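You operate a simulated robot arm through the tools that you are given. There is no shell and no other tool.

You run a simulated robot arm. Do the job below in one go: nothing can be reset, and whatever is moved stays where it is left.

JOB
Put things in order on the top of the long white counter. At the end: the teal rolled band is on the purple tray; the white grease pump stands on top of the blue roller; the black rolled band stands where the white grease pump stood; the grey sleeve stands where the teal rolled band stood; whatever was shut is shut again. Leave all else as you found it, and nothing knocked over.

The check looks at the end state, three seconds after you hand in, the way a careful person would. Anything else that was tipped, shoved, dropped, spilled or broken makes it a failure.

ROBOT AND FRAMES
A 5-joint arm with a two-finger parallel gripper, fixed in place. Base frame: the origin is at the foot of the arm, x ahead of it, y to its left, z up; the work surface is at about z = 0. Units: m, rad, N and s.
With the tool pointing down near the work surface it reaches from about 0.26 to 0.68 m from the base axis. Its first joint turns from -1.152 to 1.152 rad. The tool tilts only in the upright plane through the base axis and itself; it spins freely about its own axis. Payload 2.9 kg.
Tool frame: the origin (TCP) lies between the finger pads and is the grasp point; the fingertips stand 0.03 m ahead of it; z points along the fingers, y is the line along which they close. Largest opening 0.11 m; finger width 0.02, thickness 0.01; the body of the gripper, 0.048 by 0.112 m, starts 0.055 m behind the TCP.
Orientation is that of the tool frame in the base frame, as a unit quaternion [w, x, y, z]. With the fingers straight down and closing along the base's y, the tool's x points along the base's -x, its y along +y and its z along -z.

CONTROLS
- The arm moves only by the tool drive_tool. Its argument "increments" is one flat list of numbers, 7 for each row, row after row: the shift along the tool's x, y, z in m, then the turn, a rotation vector about the tool's x, y, z in rad, then the finger opening in m, from 0 to 0.11. In form: [dx, dy, dz, wx, wy, wz, claw, dx, dy, dz, wx, wy, wz, claw, ...]. A call has 1 to 20 rows; each row is the pose to reach, as a shift and turn from the pose commanded when the call began, along the tool's axes at that moment. Each row takes 0.2 s and may step no farther than 0.05 m and 0.15 rad from the row before; otherwise, or with a gripper value out of range, the whole call is refused. Where a pose cannot be reached the arm comes as near as it can. A force on the tool above 40 N (or 10 N above the force at the start of the call, whichever is more), or a blocked arm, ends the call early, and 0.2 s more pass. The fingers move at their own pace (about 0.108 m/s each) and stop on an object; they squeeze with about 40 N. The grip force told is the motor's: it shows also when the fingers shut on nothing. Time passes only in rows, and 0.2 s behind the last, so rows that repeat a pose let the fingers close. The reply holds the time, the measured pose of the TCP, the force on the tool along the base axes, the opening and the grip force, in the units named above and with some noise, with the torque about the TCP (base axes, N m) and any sound that the robot's microphone picked up.
- Cameras (640 x 400 px; columns grow to the right, rows downward): "scene" is fixed at [0.0221, -0.4556, 0.6111]; the picture's right is [0.83, -0.56, 0.00], its down [-0.32, -0.48, -0.82] and it looks along [0.46, 0.68, -0.58] (base axes); focal length 335 px, centre (320, 200). "wrist" rides on the gripper at [0.072, 0.017, -0.103] in the tool frame; the picture's right is [-0.23, 0.97, 0.00], its down [-0.76, -0.18, -0.62] and it looks along [-0.61, -0.14, 0.78] (tool axes); focal length 222 px, centre (320, 200). There is no depth. A picture from a camera that has moved, and an enlarged one, comes with that camera's place and axes in the base frame and with its lens. The place of the scene camera against the robot may be out by one fixed shift of up to 0.018 m in any direction.
- snapshot(camera): a new picture of that camera. No time passes.
- enlarge(camera, box): a new picture of the part [left, top, right, bottom] of that camera's present view, enlarged. No time passes.
- sign_off(): hands the job in; it is judged then, once.

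Nothing tells you positions but the pictures and the camera data. Unless the task says otherwise, let go and move clear before handing in.

The tools are called as name(argument=value, ...) on one line, values as JSON. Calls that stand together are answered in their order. drive_tool: Moves the arm, as the interface text tells. Its arguments: {"type":"object","properties":{"increments":{"type":"array"}},"required":["increments"]} The other tools are called the same way: snapshot (camera) takes a picture; enlarge (camera, box) takes an enlarged picture of a part of a camera's view; sign_off () hands the job in.

At the start:

```text
time: 0.0
eef_pos: [0.4302, 0.0983, 0.291]
ee_rot: [0.0, 0.0, 1.0, 0.0]
contact_force: [-0.9, -0.1, -0.1]
wrist_torque: [0.0, -0.02, 0.01]
width: 0.1099
gripper_force: 0.1
```

scene: 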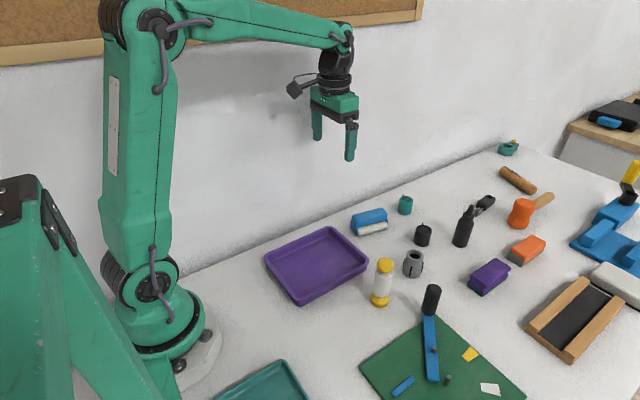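
wrist: 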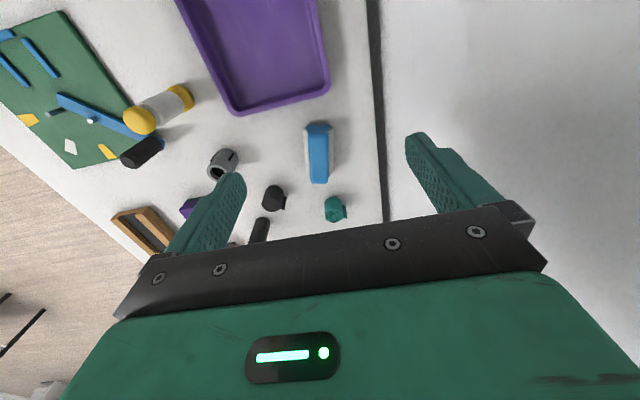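

I see a counter with a purple tray, a blue roller, teal and black rolled bands, a grey sleeve and a white/yellow grease pump near its middle. I'll look at them closer before moving.

enlarge(camera="scene", box=[250, 170, 490, 320])

enlarge(camera="wrist", box=[100, 60, 420, 260])

enlarge(camera="scene", box=[440, 120, 640, 300])

```text
2.67 times, centred on (370, 245) of scene
camera zoom: at [0.0221, -0.4556, 0.6111], right [0.83, -0.56, 0.0], down [-0.32, -0.48, -0.82], along [0.46, 0.68, -0.58], focal length 892 px, centre (187, 80)
```

zoom: 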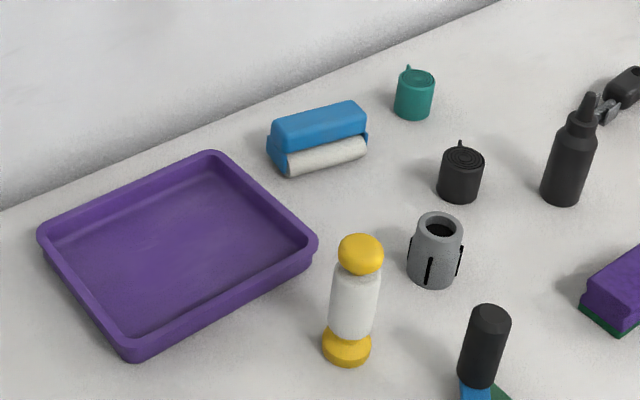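

```text
2.00 times, centred on (260, 160) of wrist
camera zoom: at [0.357, 0.116, 0.3936], right [0.23, 0.97, 0.0], down [0.76, -0.18, 0.62], along [0.61, -0.14, -0.78], focal length 444 px, centre (440, 280)
```

zoom: 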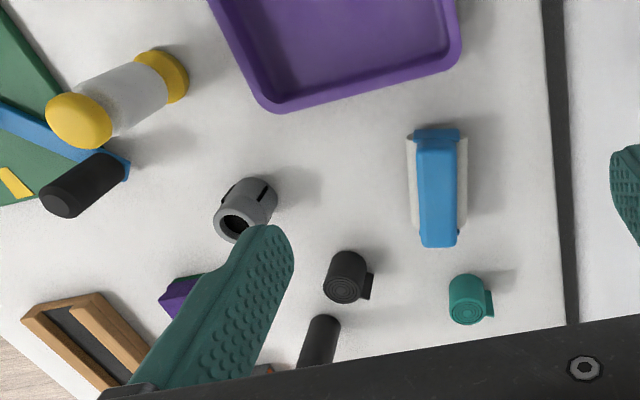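

```text
2.22 times, centred on (540, 210) of scene
camera zoom: at [0.0221, -0.4556, 0.6111], right [0.83, -0.56, 0.0], down [-0.32, -0.48, -0.82], along [0.46, 0.68, -0.58], focal length 744 px, centre (-169, 178)
```

zoom: 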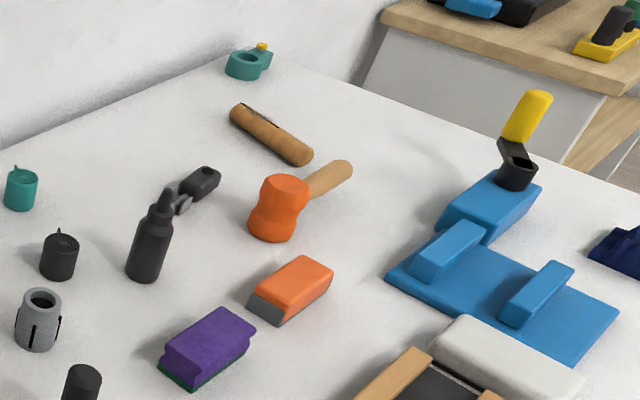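

The objects sit roughly at: teal (0.685, 0.077), black (0.62, -0.05), grey (0.52, -0.10), pump (0.40, -0.125), roller x 0.50–0.59 at y 0.07. I'll move the wrist camera to get a second view for triangulation.

drive_tool(increments=[-0.02, -0.03, 0, 0, 0, 0, 0.11, -0.04, -0.06, 0, 0, 0, 0, 0.11, -0.06, -0.09, 0, 0, 0, 0, 0.11, -0.06, -0.09, 0, 0, 0, 0, 0.11])

snapshot(camera="wrist")

enlarge(camera="wrist", box=[160, 0, 480, 200])

```text
time: 1.0
eef_pos: [0.4914, 0.0069, 0.2913]
ee_rot: [-0.001, 0.0, 1.0, 0.001]
contact_force: [0.3, 0.1, 1.3]
wrist_torque: [0.01, 0.0, 0.0]
width: 0.1103
gripper_force: 0.2
```

```text
taken
camera wrist: at [0.4169, 0.0266, 0.3936], right [0.23, 0.97, 0.0], down [0.76, -0.18, 0.62], along [0.61, -0.14, -0.78], focal length 222 px, centre (320, 200)
```

wrist: 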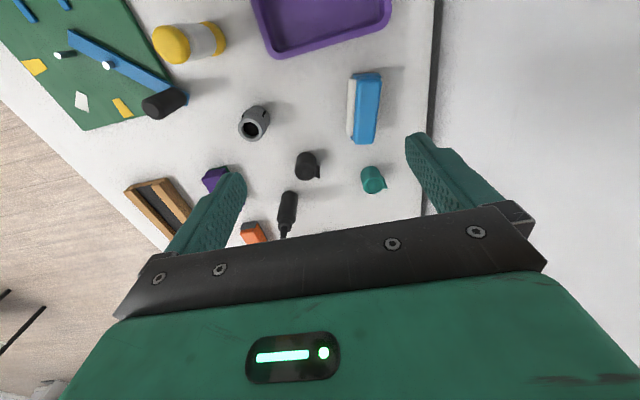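

```text
2.00 times, centred on (320, 100) of wrist
camera zoom: at [0.4169, 0.0266, 0.3936], right [0.23, 0.97, 0.0], down [0.76, -0.18, 0.62], along [0.61, -0.14, -0.78], focal length 444 px, centre (320, 400)
```

zoom: 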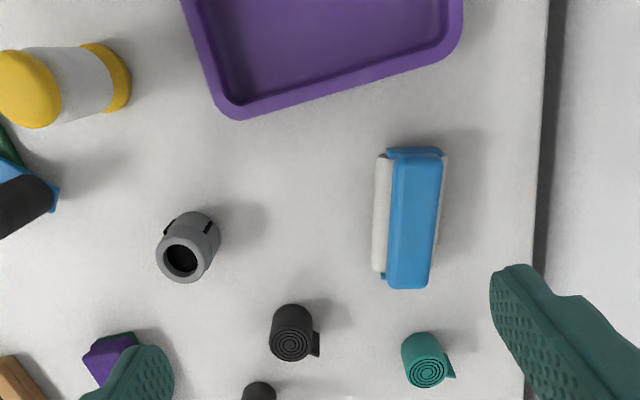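

Estimates hold up: the teal band is about 0.04 wide at roughly (0.685, 0.072). I'll go closer to it for a precise view.

drive_tool(increments=[-0.03, 0.015, 0.022, 0, 0, 0, 0.11, -0.06, 0.03, 0.045, 0, 0, 0, 0.11, -0.09, 0.045, 0.067, 0, 0, 0, 0.11, -0.13, 0.065, 0.09, 0, 0, 0, 0.11, -0.13, 0.065, 0.09, 0, 0, 0, 0.11])

snapshot(camera="wrist")

enlarge(camera="wrist", box=[240, 20, 400, 220])

```text
refused: row 4 steps farther than a row can; nothing moved
```

```text
taken
camera wrist: at [0.4169, 0.0266, 0.3936], right [0.23, 0.97, 0.0], down [0.76, -0.18, 0.62], along [0.61, -0.14, -0.78], focal length 222 px, centre (320, 200)
```

wrist: 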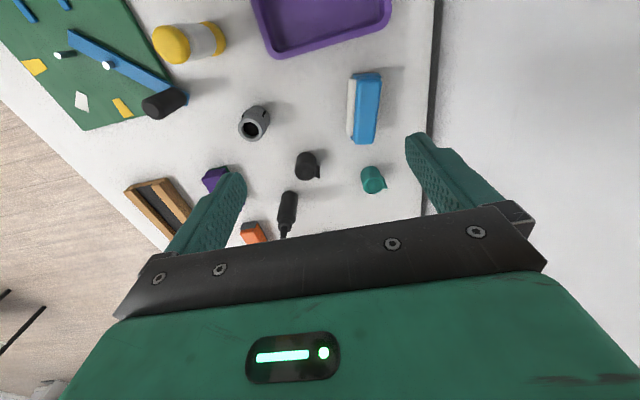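

```text
2.00 times, centred on (320, 120) of wrist
camera zoom: at [0.4169, 0.0266, 0.3936], right [0.23, 0.97, 0.0], down [0.76, -0.18, 0.62], along [0.61, -0.14, -0.78], focal length 444 px, centre (320, 360)
```

zoom: 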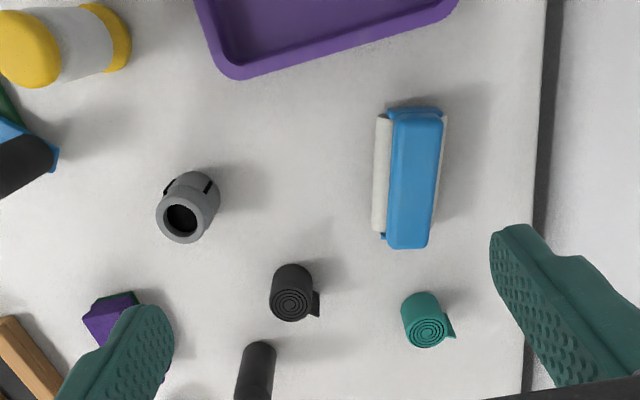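

That call was refused because one row stepped too far, and nothing moved. I'll send the same approach toward the teal band with even steps.

drive_tool(increments=[-0.0325, 0.01625, 0.0225, 0, 0, 0, 0.11, -0.065, 0.0325, 0.045, 0, 0, 0, 0.11, -0.0975, 0.04875, 0.0675, 0, 0, 0, 0.11, -0.13, 0.065, 0.09, 0, 0, 0, 0.11, -0.13, 0.065, 0.09, 0, 0, 0, 0.11])

snapshot(camera="wrist")

enlarge(camera="wrist", box=[240, 60, 400, 160])

```text
time: 2.2
eef_pos: [0.6197, 0.0736, 0.2025]
ee_rot: [0.0, 0.0, 1.0, 0.0]
contact_force: [0.1, 0.1, -0.1]
wrist_torque: [-0.02, 0.0, -0.01]
width: 0.1101
gripper_force: 0.1
```

```text
taken
camera wrist: at [0.5469, 0.0911, 0.3043], right [0.23, 0.97, 0.0], down [0.76, -0.18, 0.62], along [0.61, -0.14, -0.78], focal length 222 px, centre (320, 200)
```

wrist: 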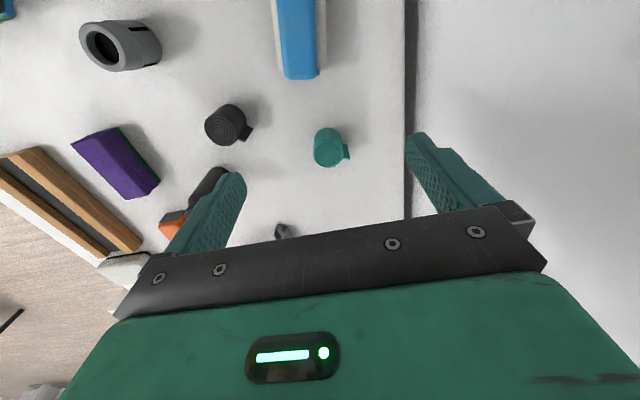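

```text
4.00 times, centred on (320, 110) of wrist
camera zoom: at [0.5469, 0.0911, 0.3043], right [0.23, 0.97, 0.0], down [0.76, -0.18, 0.62], along [0.61, -0.14, -0.78], focal length 888 px, centre (320, 560)
```

zoom: 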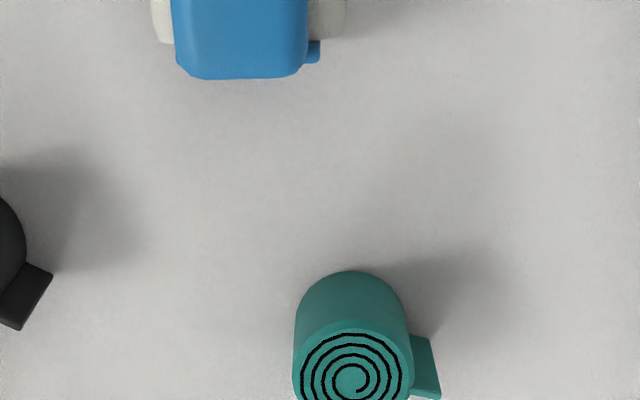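

The teal band's centre is about (0.680, 0.072), height about 0.041, with its tab pointing toward +y. I'll hover above it and spin about 70° so the fingers close clear of the tab.

drive_tool(increments=[-0.0067, 0, 0.005, 0, 0, -0.1356, 0.11, -0.0133, 0, 0.01, 0, 0, -0.2711, 0.11, -0.02, 0, 0.015, 0, 0, -0.4067, 0.11, -0.0267, 0, 0.02, 0, 0, -0.5422, 0.11, -0.0333, 0, 0.025, 0, 0, -0.6778, 0.11, -0.04, 0, 0.03, 0, 0, -0.8133, 0.09, -0.0467, 0, 0.035, 0, 0, -0.9489, 0.08, -0.0533, 0, 0.04, 0, 0, -1.0844, 0.07, -0.06, -0.001, 0.045, 0, 0, -1.22, 0.07, -0.06, -0.001, 0.05, 0, 0, -1.22, 0.07])

snapshot(camera="wrist")

snapshot(camera="scene")

```text
time: 4.4
eef_pos: [0.6655, 0.0703, 0.1487]
ee_rot: [0.0, -0.574, 0.819, 0.0]
contact_force: [0.7, -0.1, 0.1]
wrist_torque: [0.02, 0.02, 0.01]
width: 0.07
gripper_force: 0.1
out of reach, approached as far as the arm can: row 7, 8, 9, 10
```

```text
taken
camera wrist: at [0.6246, 0.009, 0.2509], right [-0.84, 0.55, 0.0], down [0.43, 0.65, 0.62], along [0.34, 0.52, -0.78], focal length 222 px, centre (320, 200)
```

wrist: 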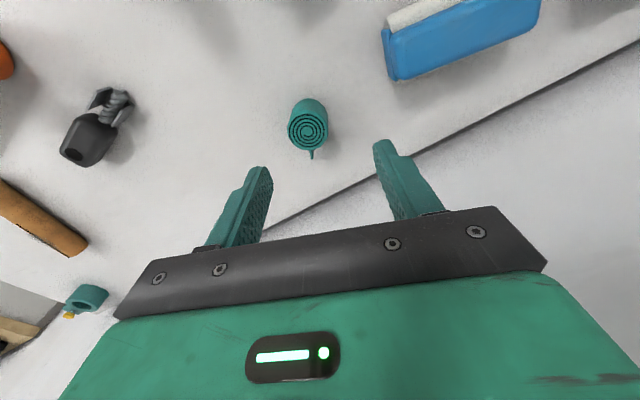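

```text
taken
```

scene: 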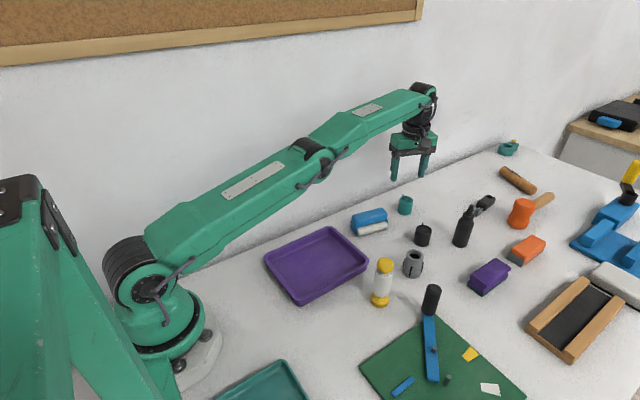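

The arm is at its reach limit at this height, about 1.4 cm short of the band, and should get further lower down. I'll check the band's position in a close-up before descending part of the way.

enlarge(camera="wrist", box=[230, 80, 390, 180])

drive_tool(increments=[0, 0, 0.02, 0, 0, 0, 0.09, 0, 0, 0.04, 0, 0, 0, 0.09, 0, 0, 0.04, 0, 0, 0, 0.09])

enlarge(camera="wrist", box=[200, 60, 440, 210])

```text
4.00 times, centred on (310, 130) of wrist
camera zoom: at [0.6246, 0.009, 0.2509], right [-0.84, 0.55, 0.0], down [0.43, 0.65, 0.62], along [0.34, 0.52, -0.78], focal length 888 px, centre (360, 480)
```

zoom: 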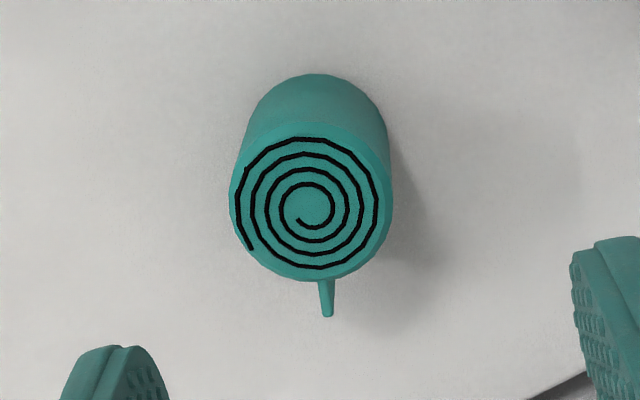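

```text
time: 5.2
eef_pos: [0.6662, 0.0711, 0.1086]
ee_rot: [0.0, -0.572, 0.82, 0.0]
contact_force: [-0.5, 0.4, -0.8]
wrist_torque: [0.01, -0.01, -0.01]
width: 0.09
gripper_force: 0.0
```

```text
2.67 times, centred on (320, 135) of wrist
camera zoom: at [0.6247, 0.0099, 0.2104], right [-0.84, 0.55, 0.0], down [0.43, 0.65, 0.62], along [0.34, 0.52, -0.78], focal length 592 px, centre (320, 373)
```

zoom: 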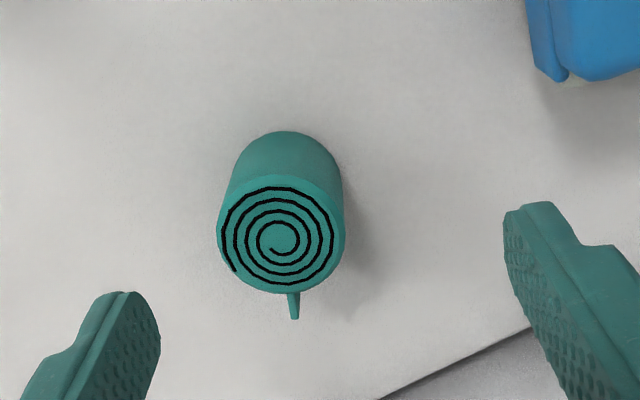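

The band's axis comes out at (0.680, 0.071), height about 0.039. I'll move over it and descend with the fingers wide enough to clear it.

drive_tool(increments=[-0.0047, -0.013, 0.02, 0, 0, 0, 0.09, -0.0047, -0.013, 0.04, 0, 0, 0, 0.09, -0.0047, -0.013, 0.055, 0, 0, 0, 0.09, -0.0047, -0.013, 0.0726, 0, 0, 0, 0.09, -0.0047, -0.013, 0.0726, 0, 0, 0, 0.09])

snapshot(camera="wrist")

```text
time: 6.4
eef_pos: [0.6787, 0.07, 0.0361]
ee_rot: [0.0, -0.573, 0.819, 0.0]
contact_force: [-0.9, -0.4, 0.0]
wrist_torque: [-0.01, -0.02, 0.01]
width: 0.0899
gripper_force: 0.0
out of reach, approached as far as the arm can: row 1, 2, 3
```

```text
taken
camera wrist: at [0.6373, 0.0093, 0.1382], right [-0.84, 0.55, 0.0], down [0.43, 0.65, 0.62], along [0.34, 0.52, -0.78], focal length 222 px, centre (320, 200)
```

wrist: 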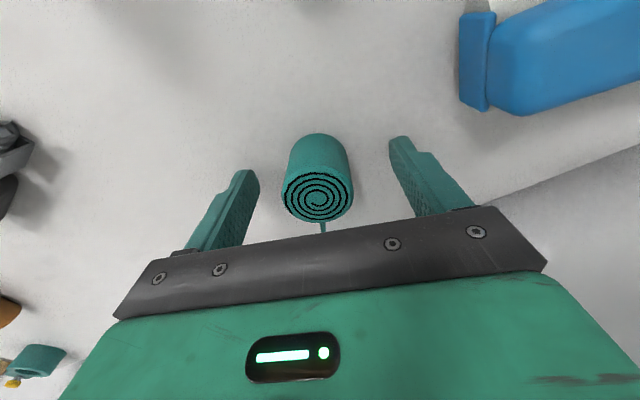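

The fingers straddle the band centrally and the reach is fine at this height. Closing now.

drive_tool(increments=[0, 0, 0, 0, 0, 0, 0.06, 0, 0, 0, 0, 0, 0, 0.03, 0, 0, 0, 0, 0, 0, 0.03, 0, 0, 0, 0, 0, 0, 0.03])

snapshot(camera="wrist")

```text
time: 7.4
eef_pos: [0.6788, 0.0702, 0.0372]
ee_rot: [0.0, -0.573, 0.819, -0.001]
contact_force: [-0.2, -0.2, 0.6]
wrist_torque: [0.01, -0.02, -0.01]
width: 0.0391
gripper_force: 40.1
```

```text
taken
camera wrist: at [0.6372, 0.0093, 0.1384], right [-0.84, 0.55, 0.0], down [0.43, 0.65, 0.62], along [0.34, 0.52, -0.78], focal length 222 px, centre (320, 200)
```

wrist: 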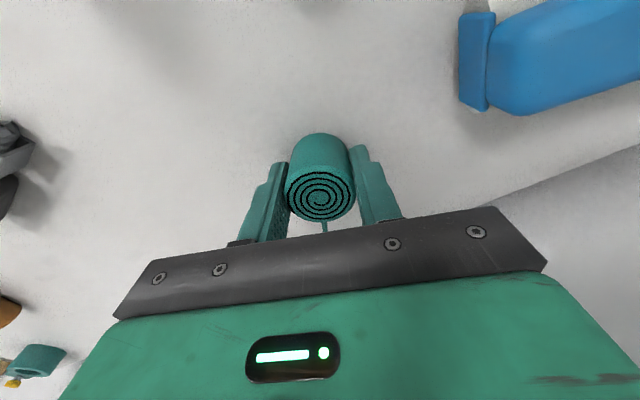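

The teal band is gripped at 0.039 m opening. I'll lift it and carry it over the purple tray near (0.36, 0.035).

drive_tool(increments=[0, 0, -0.03, 0, 0, 0, 0.03, 0.0043, 0.0086, -0.06, 0, 0, 0, 0.03, 0.0171, 0.0346, -0.095, 0, 0, 0, 0.03, 0.0356, 0.0721, -0.115, 0, 0, 0, 0.03, 0.0569, 0.1153, -0.115, 0, 0, 0, 0.03, 0.0783, 0.1585, -0.115, 0, 0, 0, 0.03, 0.0996, 0.2017, -0.115, 0, 0, 0, 0.03, 0.121, 0.245, -0.115, 0, 0, 0, 0.03, 0.1423, 0.2882, -0.115, 0, 0, 0, 0.03, 0.1423, 0.2882, -0.115, 0, 0, 0, 0.03])

snapshot(camera="wrist")

snapshot(camera="scene")

```text
time: 9.6
eef_pos: [0.3613, 0.0369, 0.1524]
ee_rot: [0.0, -0.573, 0.82, 0.0]
contact_force: [-0.6, -0.4, -1.5]
wrist_torque: [0.01, 0.03, -0.02]
width: 0.0393
gripper_force: 39.5
```

```text
taken
camera wrist: at [0.3191, -0.024, 0.2551], right [-0.84, 0.55, 0.0], down [0.43, 0.65, 0.62], along [0.34, 0.52, -0.78], focal length 222 px, centre (320, 200)
```

wrist: 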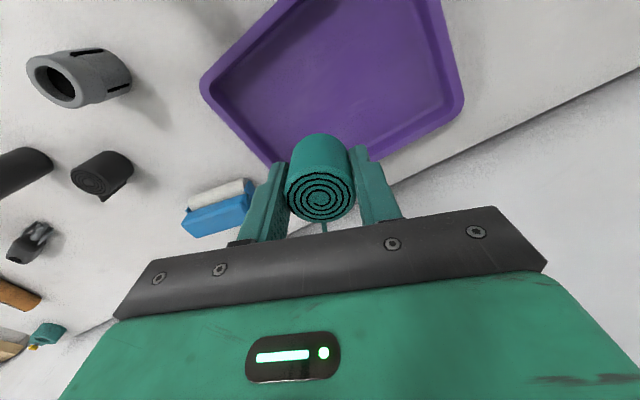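

```text
taken
```

scene: 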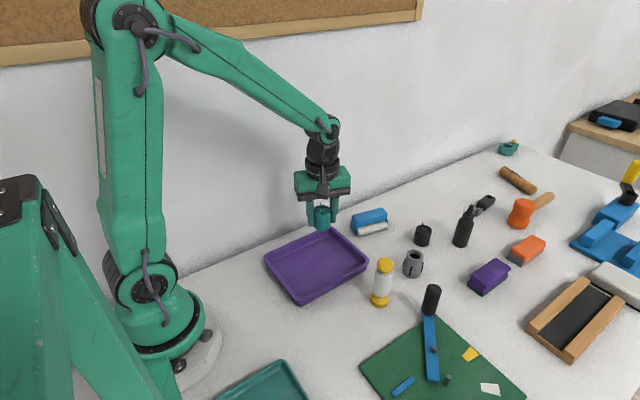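

The band hangs over the tray, whose centre is near (0.337, 0.033). I'll lower it into the tray slowly and watch the force.

drive_tool(increments=[0, 0, 0.04, 0, 0, 0, 0.03, 0, 0, 0.08, 0, 0, 0, 0.03, 0, 0, 0.1, 0, 0, 0, 0.03, 0, 0, 0.106, 0, 0, 0, 0.03, 0, 0, 0.106, 0, 0, 0, 0.03])

drive_tool(increments=[0, 0, 0.001, 0, 0, 0, 0.03, 0, 0, 0.002, 0, 0, 0, 0.03, 0, 0, 0.003, 0, 0, 0, 0.03])

enlarge(camera="scene", box=[240, 160, 400, 310])

```text
time: 10.8
eef_pos: [0.3611, 0.0366, 0.0452]
ee_rot: [0.0, -0.573, 0.82, 0.0]
contact_force: [0.8, 0.3, -0.8]
wrist_torque: [-0.01, -0.01, -0.01]
width: 0.0392
gripper_force: 40.2
```

```text
time: 11.6
eef_pos: [0.3609, 0.0351, 0.0419]
ee_rot: [0.001, -0.573, 0.82, 0.0]
contact_force: [0.1, -0.3, -0.3]
wrist_torque: [0.02, -0.03, -0.01]
width: 0.039
gripper_force: 40.2
```

```text
2.67 times, centred on (320, 235) of scene
camera zoom: at [0.0221, -0.4556, 0.6111], right [0.83, -0.56, 0.0], down [-0.32, -0.48, -0.82], along [0.46, 0.68, -0.58], focal length 892 px, centre (320, 107)
```

zoom: 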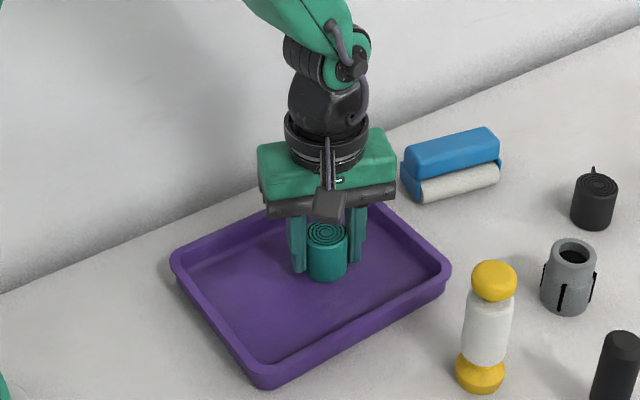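

There's no contact yet and the band is a few millimetres above the tray floor. I'll lower it further in 1 mm steps.

drive_tool(increments=[0, 0, 0.001, 0, 0, 0, 0.03, 0, 0, 0.002, 0, 0, 0, 0.03, 0, 0, 0.002, 0, 0, 0, 0.03])

drive_tool(increments=[0, 0, 0.001, 0, 0, 0, 0.03, 0, 0, 0.001, 0, 0, 0, 0.03])

```text
time: 12.3
eef_pos: [0.3611, 0.0368, 0.042]
ee_rot: [0.0, -0.573, 0.82, 0.0]
contact_force: [-2.2, -1.0, 7.0]
wrist_torque: [0.01, 0.07, 0.01]
width: 0.0391
gripper_force: 40.6
stopped in row 3: the force on the tool passed its limit at 42 N (the readings are from after the stop); the commanded pose is now the measured one
```

```text
time: 13.1
eef_pos: [0.3604, 0.0363, 0.0432]
ee_rot: [-0.001, -0.573, 0.82, 0.001]
contact_force: [-1.8, -0.2, 7.1]
wrist_torque: [0.04, 0.06, 0.01]
width: 0.0391
gripper_force: 39.9
stopped in row 2: the force on the tool passed its limit at 42 N (the readings are from after the stop); the commanded pose is now the measured one
```

It's in contact with the tray floor (7 N residual). I'll release and lift straight up.

drive_tool(increments=[0, 0, 0, 0, 0, 0, 0.045, 0, 0, 0, 0, 0, 0, 0.06, 0, 0, 0, 0, 0, 0, 0.07, 0, 0, -0.03, 0, 0, 0, 0.07, 0, 0, -0.07, 0, 0, 0, 0.07, 0, 0, -0.11, 0, 0, 0, 0.07])

snapshot(camera="wrist")

enlarge(camera="scene", box=[240, 160, 480, 310])

```text
time: 14.5
eef_pos: [0.3613, 0.0348, 0.1539]
ee_rot: [0.0, -0.573, 0.82, 0.001]
contact_force: [-0.1, 0.1, 0.1]
wrist_torque: [0.04, -0.02, -0.05]
width: 0.0701
gripper_force: 0.1
```

```text
taken
camera wrist: at [0.3196, -0.026, 0.2547], right [-0.84, 0.55, 0.0], down [0.43, 0.65, 0.62], along [0.34, 0.52, -0.78], focal length 222 px, centre (320, 200)
```

wrist: 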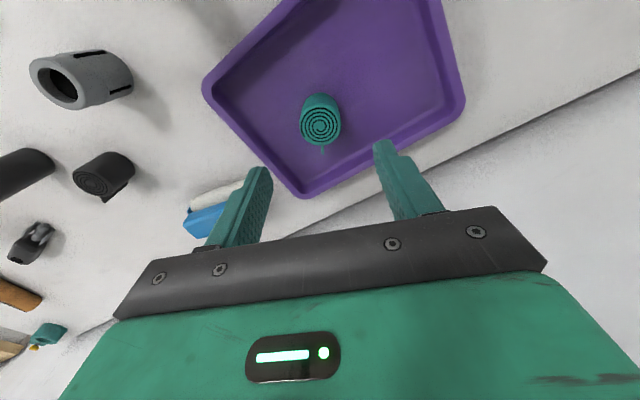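

```text
2.67 times, centred on (360, 235) of scene
camera zoom: at [0.0221, -0.4556, 0.6111], right [0.83, -0.56, 0.0], down [-0.32, -0.48, -0.82], along [0.46, 0.68, -0.58], focal length 892 px, centre (213, 107)
```

zoom: 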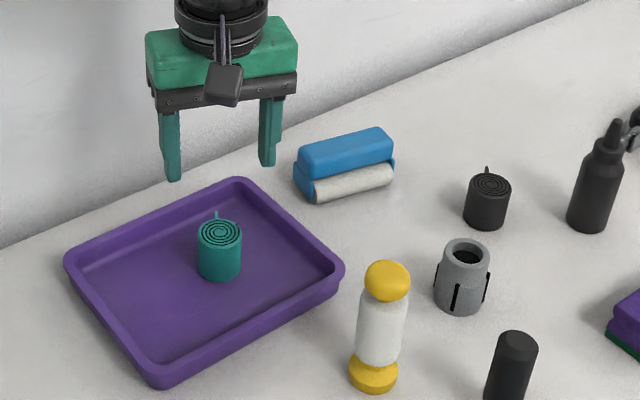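

The teal band stands in the tray. Next I'll view the grey sleeve from above, spinning back to the neutral orientation on the way.

drive_tool(increments=[0.0104, -0.0156, -0.0056, 0, 0, 0.1358, 0.09, 0.0208, -0.0312, -0.0111, 0, 0, 0.2716, 0.11, 0.0312, -0.0468, -0.0167, 0, 0, 0.4073, 0.11, 0.0416, -0.0624, -0.0222, 0, 0, 0.5431, 0.11, 0.0521, -0.078, -0.0278, 0, 0, 0.6789, 0.11, 0.0625, -0.0936, -0.0333, 0, 0, 0.8147, 0.11, 0.0729, -0.1092, -0.0389, 0, 0, 0.9504, 0.11, 0.0833, -0.1248, -0.0444, 0, 0, 1.0862, 0.11, 0.0937, -0.1404, -0.05, 0, 0, 1.222, 0.11, 0.0937, -0.1404, -0.05, 0, 0, 1.222, 0.11])

snapshot(camera="wrist")

enlarge(camera="wrist", box=[220, 40, 380, 140])

```text
time: 16.7
eef_pos: [0.4621, -0.1013, 0.2017]
ee_rot: [0.0, 0.003, 1.0, 0.001]
contact_force: [0.2, -1.5, -0.3]
wrist_torque: [0.02, -0.01, 0.0]
width: 0.1101
gripper_force: 0.0
```

```text
taken
camera wrist: at [0.3885, -0.0823, 0.3044], right [0.23, 0.97, 0.0], down [0.76, -0.18, 0.62], along [0.61, -0.14, -0.78], focal length 222 px, centre (320, 200)
```

wrist: 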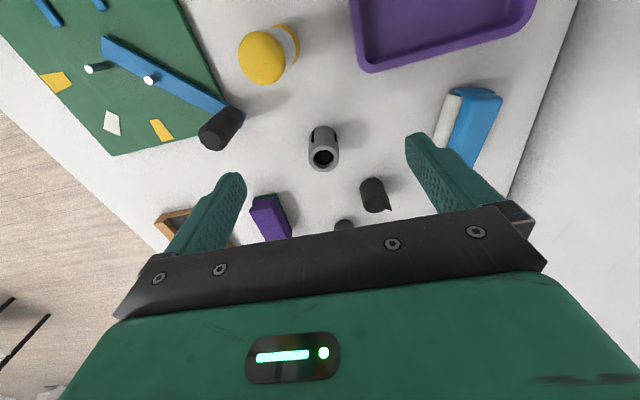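

```text
4.00 times, centred on (300, 90) of wrist
camera zoom: at [0.3885, -0.0823, 0.3044], right [0.23, 0.97, 0.0], down [0.76, -0.18, 0.62], along [0.61, -0.14, -0.78], focal length 888 px, centre (400, 640)
```

zoom: 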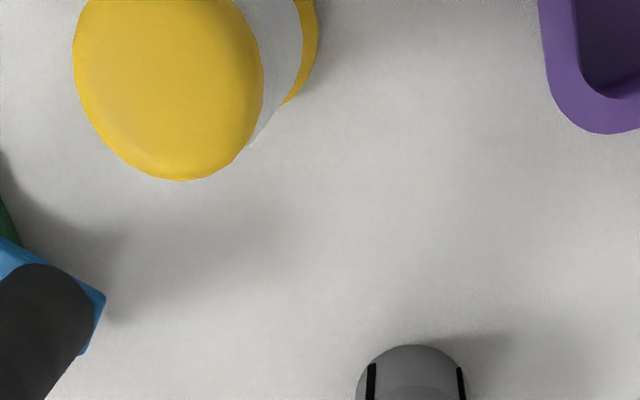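

enlarge(camera="wrist", box=[240, 100, 400, 200])

enlarge(camera="scene", box=[340, 190, 500, 290])

enlarge(camera="wrist", box=[180, 0, 340, 100])

```text
4.00 times, centred on (320, 150) of wrist
camera zoom: at [0.3885, -0.0823, 0.3044], right [0.23, 0.97, 0.0], down [0.76, -0.18, 0.62], along [0.61, -0.14, -0.78], focal length 888 px, centre (320, 400)
```

zoom: 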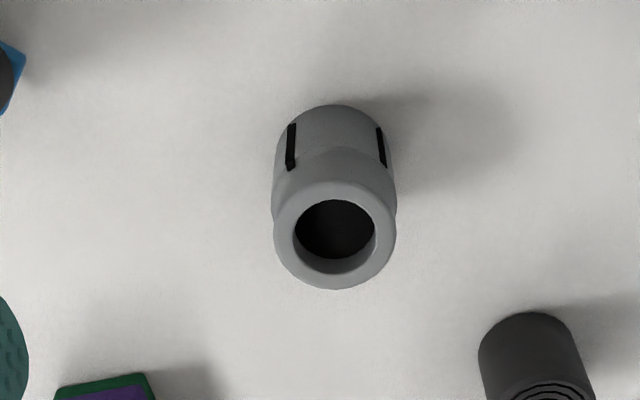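

```text
4.00 times, centred on (420, 240) of scene
camera zoom: at [0.0221, -0.4556, 0.6111], right [0.83, -0.56, 0.0], down [-0.32, -0.48, -0.82], along [0.46, 0.68, -0.58], focal length 1338 px, centre (-80, 40)
```

zoom: 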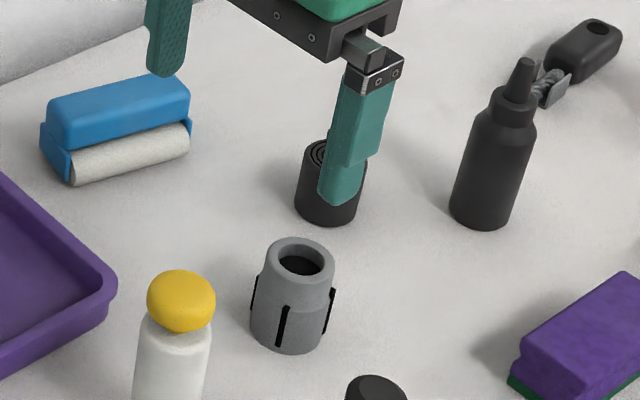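

```text
4.00 times, centred on (260, 50) of wrist
camera zoom: at [0.3885, -0.0823, 0.3044], right [0.23, 0.97, 0.0], down [0.76, -0.18, 0.62], along [0.61, -0.14, -0.78], focal length 888 px, centre (560, 800)
```

zoom: 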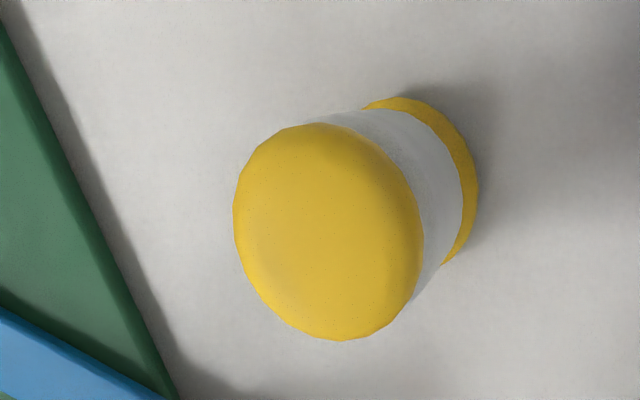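

The grey sleeve is about 0.058 tall at roughly (0.519, -0.107), with four ribs. The pump is at (0.399, -0.129), about 0.12 tall. I'll hover over the sleeve with the fingers turned to close between the ribs.

drive_tool(increments=[-0.02, -0.0025, 0.0267, 0, 0, 0.087, 0.11, -0.04, -0.005, 0.0533, 0, 0, 0.175, 0.09, -0.058, -0.0075, 0.08, 0, 0, 0.262, 0.08, -0.058, -0.0075, 0.08, 0, 0, 0.262, 0.08])

snapshot(camera="wrist")

enlarge(camera="wrist", box=[220, 80, 420, 205])

```text
time: 17.7
eef_pos: [0.5203, -0.1072, 0.1228]
ee_rot: [0.001, 0.132, 0.991, 0.0]
contact_force: [-0.1, 0.9, 0.0]
wrist_torque: [0.0, 0.0, 0.01]
width: 0.08
gripper_force: 0.1
```

```text
taken
camera wrist: at [0.4535, -0.0706, 0.2243], right [0.47, 0.88, 0.0], down [0.69, -0.37, 0.62], along [0.55, -0.3, -0.78], focal length 222 px, centre (320, 200)
```

wrist: 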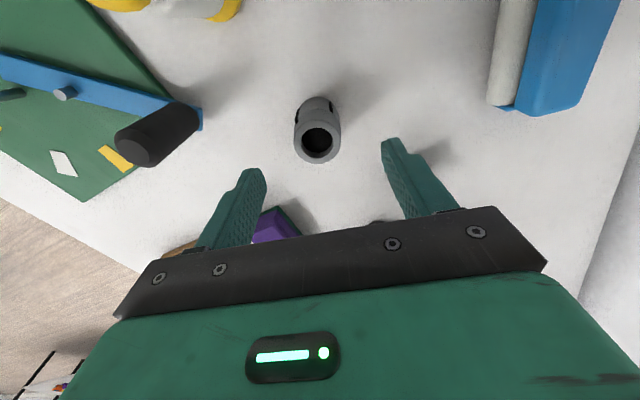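

```text
3.20 times, centred on (320, 142) of wrist
camera zoom: at [0.4535, -0.0706, 0.2243], right [0.47, 0.88, 0.0], down [0.69, -0.37, 0.62], along [0.55, -0.3, -0.78], focal length 711 px, centre (320, 384)
```

zoom: 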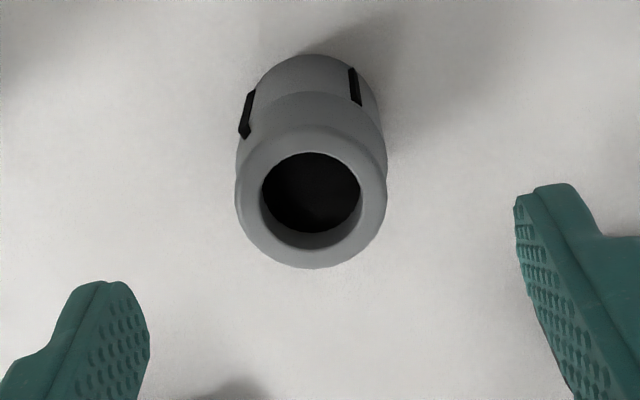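

The sleeve's axis is at about (0.517, -0.108) and the ribs are clear of the pads. Descending to grip it low.

drive_tool(increments=[0.0014, -0.0016, 0.03, 0, 0, 0, 0.08, 0.0014, -0.0016, 0.06, 0, 0, 0, 0.08, 0.0014, -0.0016, 0.0815, 0, 0, 0, 0.08, 0.0014, -0.0016, 0.0815, 0, 0, 0, 0.08])

snapshot(camera="wrist")

enlarge(camera="scene", box=[340, 170, 500, 290])

```text
time: 18.7
eef_pos: [0.5167, -0.1098, 0.0385]
ee_rot: [0.001, 0.131, 0.991, 0.0]
contact_force: [0.3, -0.4, -0.1]
wrist_torque: [0.03, 0.02, 0.01]
width: 0.08
gripper_force: 0.1
```

```text
taken
camera wrist: at [0.4508, -0.0728, 0.1416], right [0.47, 0.88, 0.0], down [0.69, -0.37, 0.62], along [0.55, -0.3, -0.78], focal length 222 px, centre (320, 200)
```

wrist: 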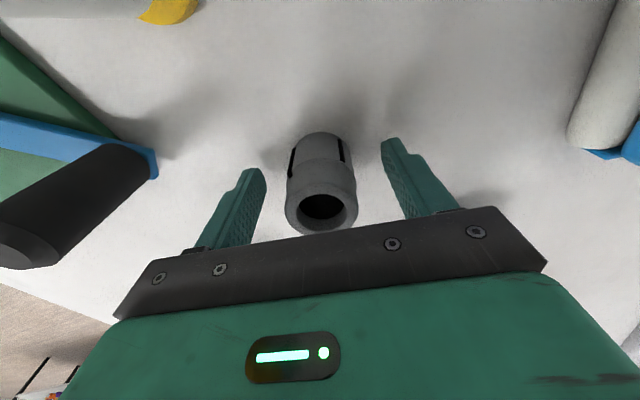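

```text
3.33 times, centred on (420, 230) of scene
camera zoom: at [0.0221, -0.4556, 0.6111], right [0.83, -0.56, 0.0], down [-0.32, -0.48, -0.82], along [0.46, 0.68, -0.58], focal length 1115 px, centre (-13, 100)
```

zoom: 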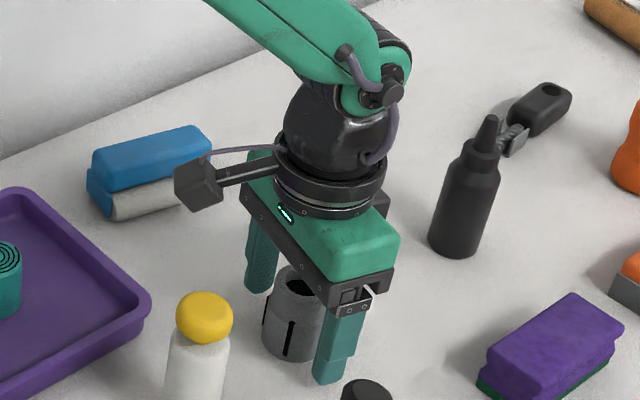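

The fingers straddle the sleeve with clearance on both sides. Closing.

drive_tool(increments=[0, 0, 0, 0, 0, 0, 0.06, 0, 0, 0, 0, 0, 0, 0.03, 0, 0, 0, 0, 0, 0, 0.03, 0, 0, 0, 0, 0, 0, 0.03])

snapshot(camera="wrist")

```text
time: 19.7
eef_pos: [0.5161, -0.1095, 0.0396]
ee_rot: [0.001, 0.132, 0.991, -0.001]
contact_force: [0.1, -0.7, 1.3]
wrist_torque: [-0.04, 0.02, 0.01]
width: 0.0365
gripper_force: 39.8
```

```text
taken
camera wrist: at [0.4509, -0.0728, 0.142], right [0.47, 0.88, 0.0], down [0.69, -0.37, 0.62], along [0.55, -0.3, -0.78], focal length 222 px, centre (320, 200)
```

wrist: 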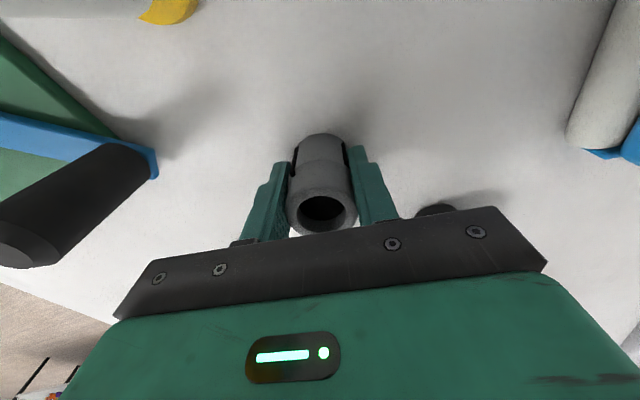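

The sleeve is gripped at its centre with 0.0365 m opening. I'll carry it at safe height toward the teal band's old spot, stopping just short.

drive_tool(increments=[0, 0, -0.04, 0, 0, 0, 0.03, -0.0078, 0.0203, -0.08, 0, 0, 0, 0.03, -0.0234, 0.0609, -0.1, 0, 0, 0, 0.03, -0.0406, 0.1055, -0.1, 0, 0, 0, 0.03, -0.0578, 0.1501, -0.1, 0, 0, 0, 0.03, -0.0742, 0.1928, -0.1, 0, 0, 0, 0.03, -0.0781, 0.2029, -0.1, 0, 0, 0, 0.03, -0.0781, 0.2029, -0.1, 0, 0, 0, 0.03])

snapshot(camera="wrist")

snapshot(camera="scene")

```text
time: 21.5
eef_pos: [0.6464, 0.0662, 0.1405]
ee_rot: [0.0, 0.132, 0.991, 0.0]
contact_force: [-0.2, 0.2, -1.2]
wrist_torque: [-0.04, 0.03, -0.01]
width: 0.0368
gripper_force: 40.0
```

```text
taken
camera wrist: at [0.5798, 0.1034, 0.2434], right [0.47, 0.88, 0.0], down [0.69, -0.37, 0.62], along [0.55, -0.3, -0.78], focal length 222 px, centre (320, 200)
```

wrist: 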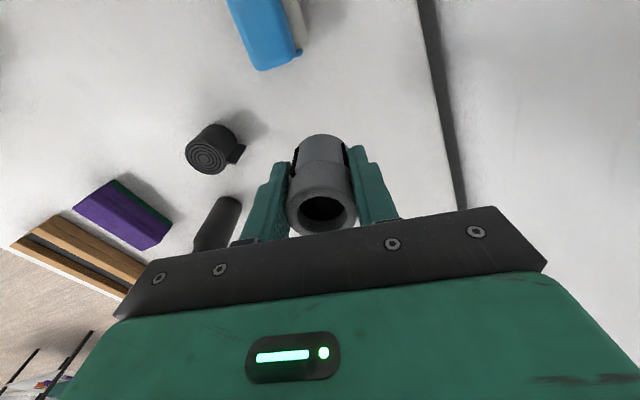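

```text
taken
```

scene: 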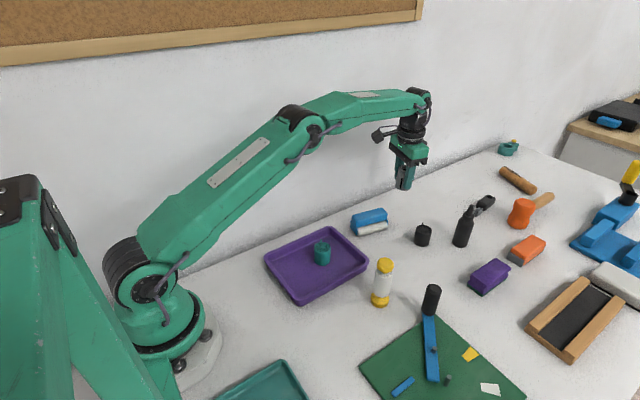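

Now lowering outward to the teal band's old spot at (0.680, 0.071), stopping a few millimetres above the counter.

drive_tool(increments=[-0.0079, 0.0034, 0.03, 0, 0, 0, 0.03, -0.0158, 0.0069, 0.06, 0, 0, 0, 0.03, -0.0252, 0.011, 0.08, 0, 0, 0, 0.03, -0.0315, 0.0137, 0.09, 0, 0, 0, 0.03, -0.0315, 0.0137, 0.095, 0, 0, 0, 0.03, -0.0315, 0.0137, 0.095, 0, 0, 0, 0.03])

```text
time: 22.9
eef_pos: [0.6787, 0.0715, 0.0455]
ee_rot: [0.001, 0.131, 0.991, 0.001]
contact_force: [0.4, 0.6, -0.3]
wrist_torque: [-0.01, -0.01, -0.03]
width: 0.0369
gripper_force: 40.4
```

It's at (0.679, 0.0715) with about 5 mm to go. I'll lower gently to contact.

drive_tool(increments=[0, 0, 0.002, 0, 0, 0, 0.03, 0, 0, 0.003, 0, 0, 0, 0.03, 0, 0, 0.004, 0, 0, 0, 0.03, 0, 0, 0.005, 0, 0, 0, 0.03])

```text
time: 23.9
eef_pos: [0.6788, 0.0715, 0.0407]
ee_rot: [0.001, 0.131, 0.991, 0.0]
contact_force: [0.4, 0.7, -1.1]
wrist_torque: [0.06, -0.02, 0.0]
width: 0.0366
gripper_force: 40.1
```

drive_tool(increments=[0, 0, 0.0007, 0, 0, 0, 0.03, 0, 0, 0.0014, 0, 0, 0, 0.03, 0, 0, 0.002, 0, 0, 0, 0.03])

```text
time: 24.7
eef_pos: [0.6787, 0.0702, 0.0402]
ee_rot: [0.003, 0.131, 0.991, 0.0]
contact_force: [-2.1, -1.6, 9.0]
wrist_torque: [-0.14, 0.26, -0.04]
width: 0.0367
gripper_force: 39.5
```

The sleeve is touching the counter (9 N). I'll release and rise clear.

drive_tool(increments=[0, 0, 0, 0, 0, 0, 0.045, 0, 0, 0, 0, 0, 0, 0.06, 0, 0, 0, 0, 0, 0, 0.08, 0, 0, -0.03, 0, 0, 0, 0.08, 0.01, 0, -0.07, 0, 0, 0, 0.08, 0.03, 0, -0.11, 0, 0, 0, 0.08])

snapshot(camera="wrist")

enlarge(camera="scene", box=[320, 150, 520, 290])

```text
time: 26.1
eef_pos: [0.6504, 0.0786, 0.1491]
ee_rot: [0.0, 0.132, 0.991, -0.001]
contact_force: [0.7, 0.3, 0.0]
wrist_torque: [0.02, 0.03, -0.05]
width: 0.0799
gripper_force: 0.0
out of reach, approached as far as the arm can: row 4
```

```text
taken
camera wrist: at [0.5843, 0.1158, 0.2514], right [0.47, 0.88, 0.0], down [0.69, -0.37, 0.62], along [0.55, -0.3, -0.78], focal length 222 px, centre (320, 200)
```

wrist: 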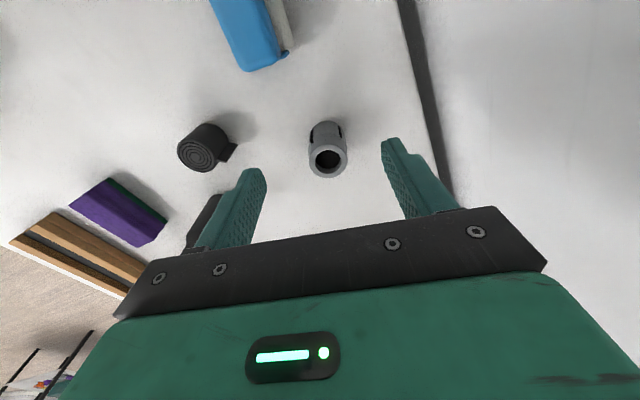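

```text
2.86 times, centred on (420, 220) of scene
camera zoom: at [0.0221, -0.4556, 0.6111], right [0.83, -0.56, 0.0], down [-0.32, -0.48, -0.82], along [0.46, 0.68, -0.58], focal length 956 px, centre (34, 143)
```

zoom: 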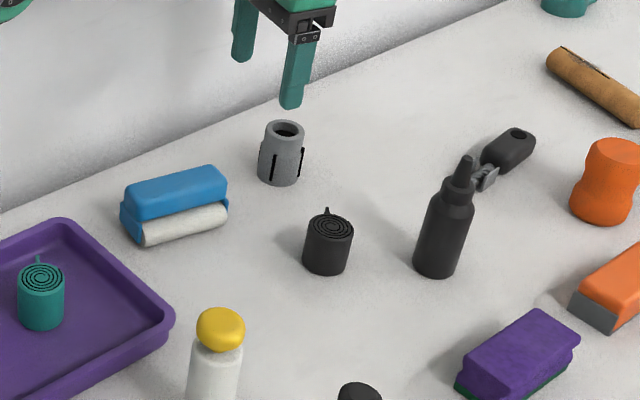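

The sleeve stands where the teal band was. Now I'll look at the blue roller's top closely before moving the pump.

drive_tool(increments=[0.0352, -0.0135, -0.0125, 0, 0, -0.066, 0.11, 0.0705, -0.0269, -0.025, 0, 0, -0.132, 0.11, 0.1057, -0.0404, -0.0375, 0, 0, -0.198, 0.11, 0.1409, -0.0538, -0.05, 0, 0, -0.264, 0.11, 0.1409, -0.0538, -0.05, 0, 0, -0.264, 0.11])

enlarge(camera="wrist", box=[240, 40, 400, 200])

enlarge(camera="scene", box=[340, 190, 400, 250])

```text
time: 27.3
eef_pos: [0.4991, 0.063, 0.1985]
ee_rot: [0.001, 0.0, 1.0, 0.001]
contact_force: [0.0, 0.2, -0.3]
wrist_torque: [-0.01, 0.03, 0.01]
width: 0.1099
gripper_force: 0.0
```

```text
2.50 times, centred on (320, 120) of wrist
camera zoom: at [0.4269, 0.0812, 0.3011], right [0.23, 0.97, 0.0], down [0.76, -0.18, 0.62], along [0.61, -0.14, -0.78], focal length 555 px, centre (320, 400)
```

zoom: 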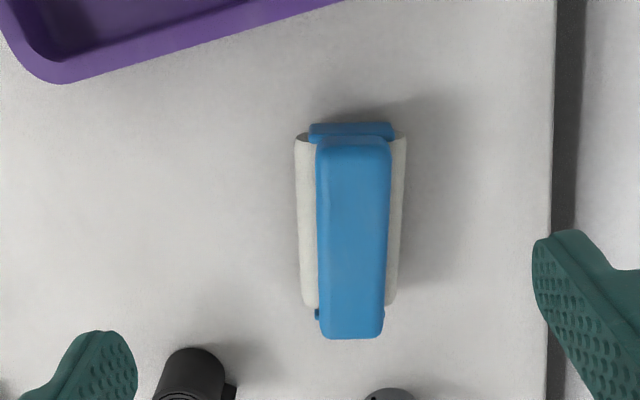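

```text
6.67 times, centred on (370, 220) of scene
camera zoom: at [0.022, -0.4556, 0.6111], right [0.83, -0.56, 0.0], down [-0.32, -0.48, -0.82], along [0.46, 0.68, -0.58], focal length 2230 px, centre (-13, 67)
```

zoom: 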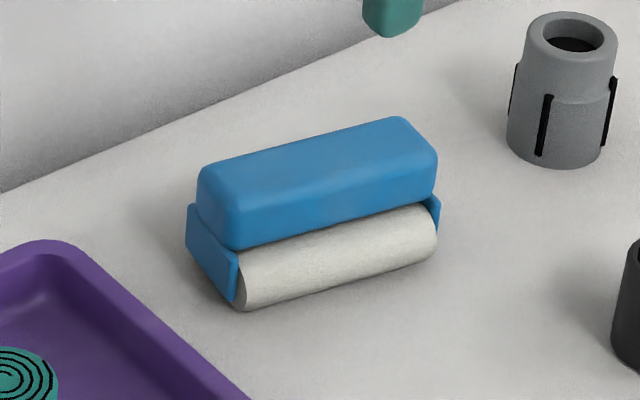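

The roller top is flat with rounded edges, about 0.0315 wide, centred near (0.539, 0.071), with its long axis about -11° from x. I'll place the camera directly above it for an exact reading.

drive_tool(increments=[-0.033, -0.002, 0.013, 0, 0, 0, 0.11, -0.066, -0.004, 0.027, 0, 0, 0, 0.11, -0.1, -0.006, 0.04, 0, 0, 0, 0.11, -0.1, -0.006, 0.04, 0, 0, 0, 0.11])

enlarge(camera="wrist", box=[220, 0, 420, 125])

```text
time: 28.3
eef_pos: [0.6017, 0.0571, 0.1582]
ee_rot: [0.001, 0.001, 1.0, 0.0]
contact_force: [0.1, -0.1, -1.1]
wrist_torque: [-0.02, -0.02, 0.01]
width: 0.11
gripper_force: 0.0
```

```text
3.20 times, centred on (320, 62) of wrist
camera zoom: at [0.5272, 0.0759, 0.2607], right [0.23, 0.97, 0.0], down [0.76, -0.18, 0.62], along [0.61, -0.14, -0.78], focal length 711 px, centre (320, 640)
```

zoom: 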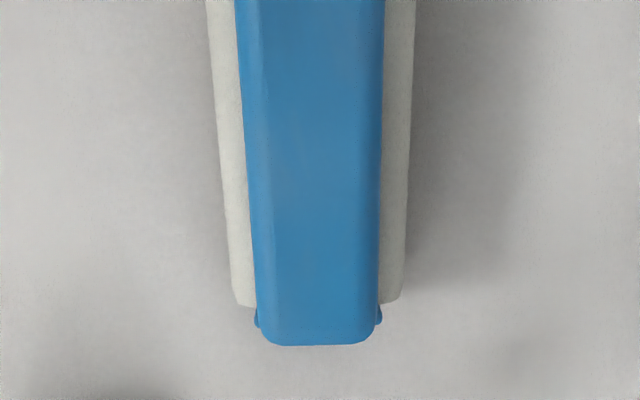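

The roller's top centre line passes through (0.540, 0.0715) at about -12°. Now I'll go above the pump, turned so the fingers will close across the roller's narrow direction when I place it.

drive_tool(increments=[0.0336, -0.031, -0.0083, 0, 0, 0.035, 0.11, 0.0672, -0.062, -0.0167, 0, 0, 0.07, 0.11, 0.1008, -0.093, -0.025, 0, 0, 0.105, 0.11, 0.1343, -0.124, -0.0333, 0, 0, 0.139, 0.11, 0.1679, -0.155, -0.0417, 0, 0, 0.174, 0.11, 0.2015, -0.186, -0.05, 0, 0, 0.209, 0.11, 0.2015, -0.186, -0.05, 0, 0, 0.209, 0.11])

snapshot(camera="wrist")

enlarge(camera="wrist", box=[220, 40, 420, 165])

enlarge(camera="scene", box=[320, 170, 440, 320])

```text
time: 29.9
eef_pos: [0.3985, -0.1284, 0.2087]
ee_rot: [0.001, 0.105, 0.994, 0.0]
contact_force: [-0.5, -0.4, -0.2]
wrist_torque: [-0.02, 0.01, -0.02]
width: 0.11
gripper_force: 0.0
```

```text
taken
camera wrist: at [0.3307, -0.0955, 0.3105], right [0.42, 0.91, 0.0], down [0.71, -0.33, 0.62], along [0.56, -0.26, -0.78], focal length 222 px, centre (320, 200)
```

wrist: 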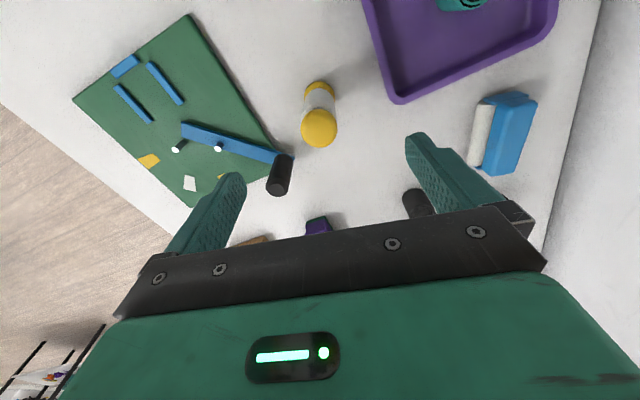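

```text
3.20 times, centred on (320, 102) of wrist
camera zoom: at [0.3307, -0.0955, 0.3105], right [0.42, 0.91, 0.0], down [0.71, -0.33, 0.62], along [0.56, -0.26, -0.78], focal length 711 px, centre (320, 512)
```

zoom: 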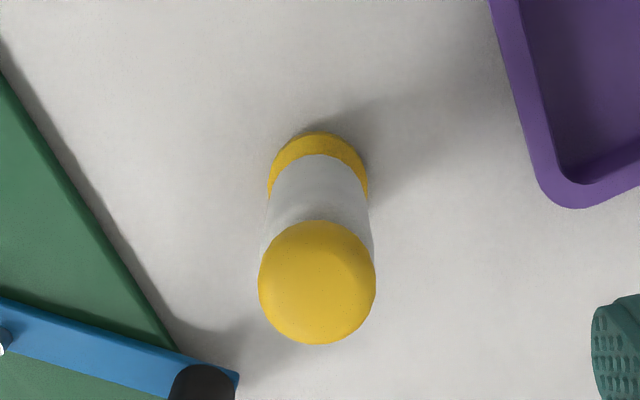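

```text
2.67 times, centred on (380, 245) of scene
camera zoom: at [0.022, -0.4556, 0.6111], right [0.83, -0.56, 0.0], down [-0.32, -0.48, -0.82], along [0.46, 0.68, -0.58], focal length 892 px, centre (160, 80)
```

zoom: 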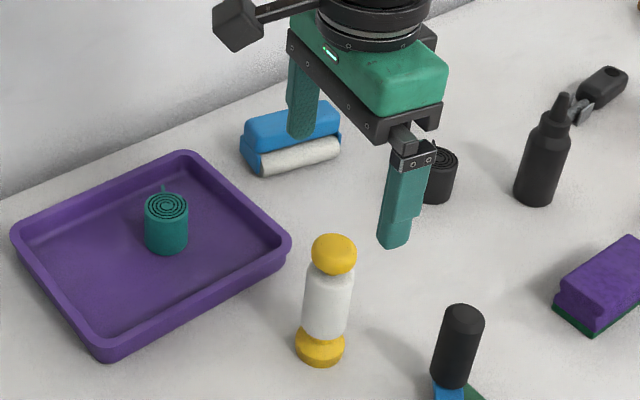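

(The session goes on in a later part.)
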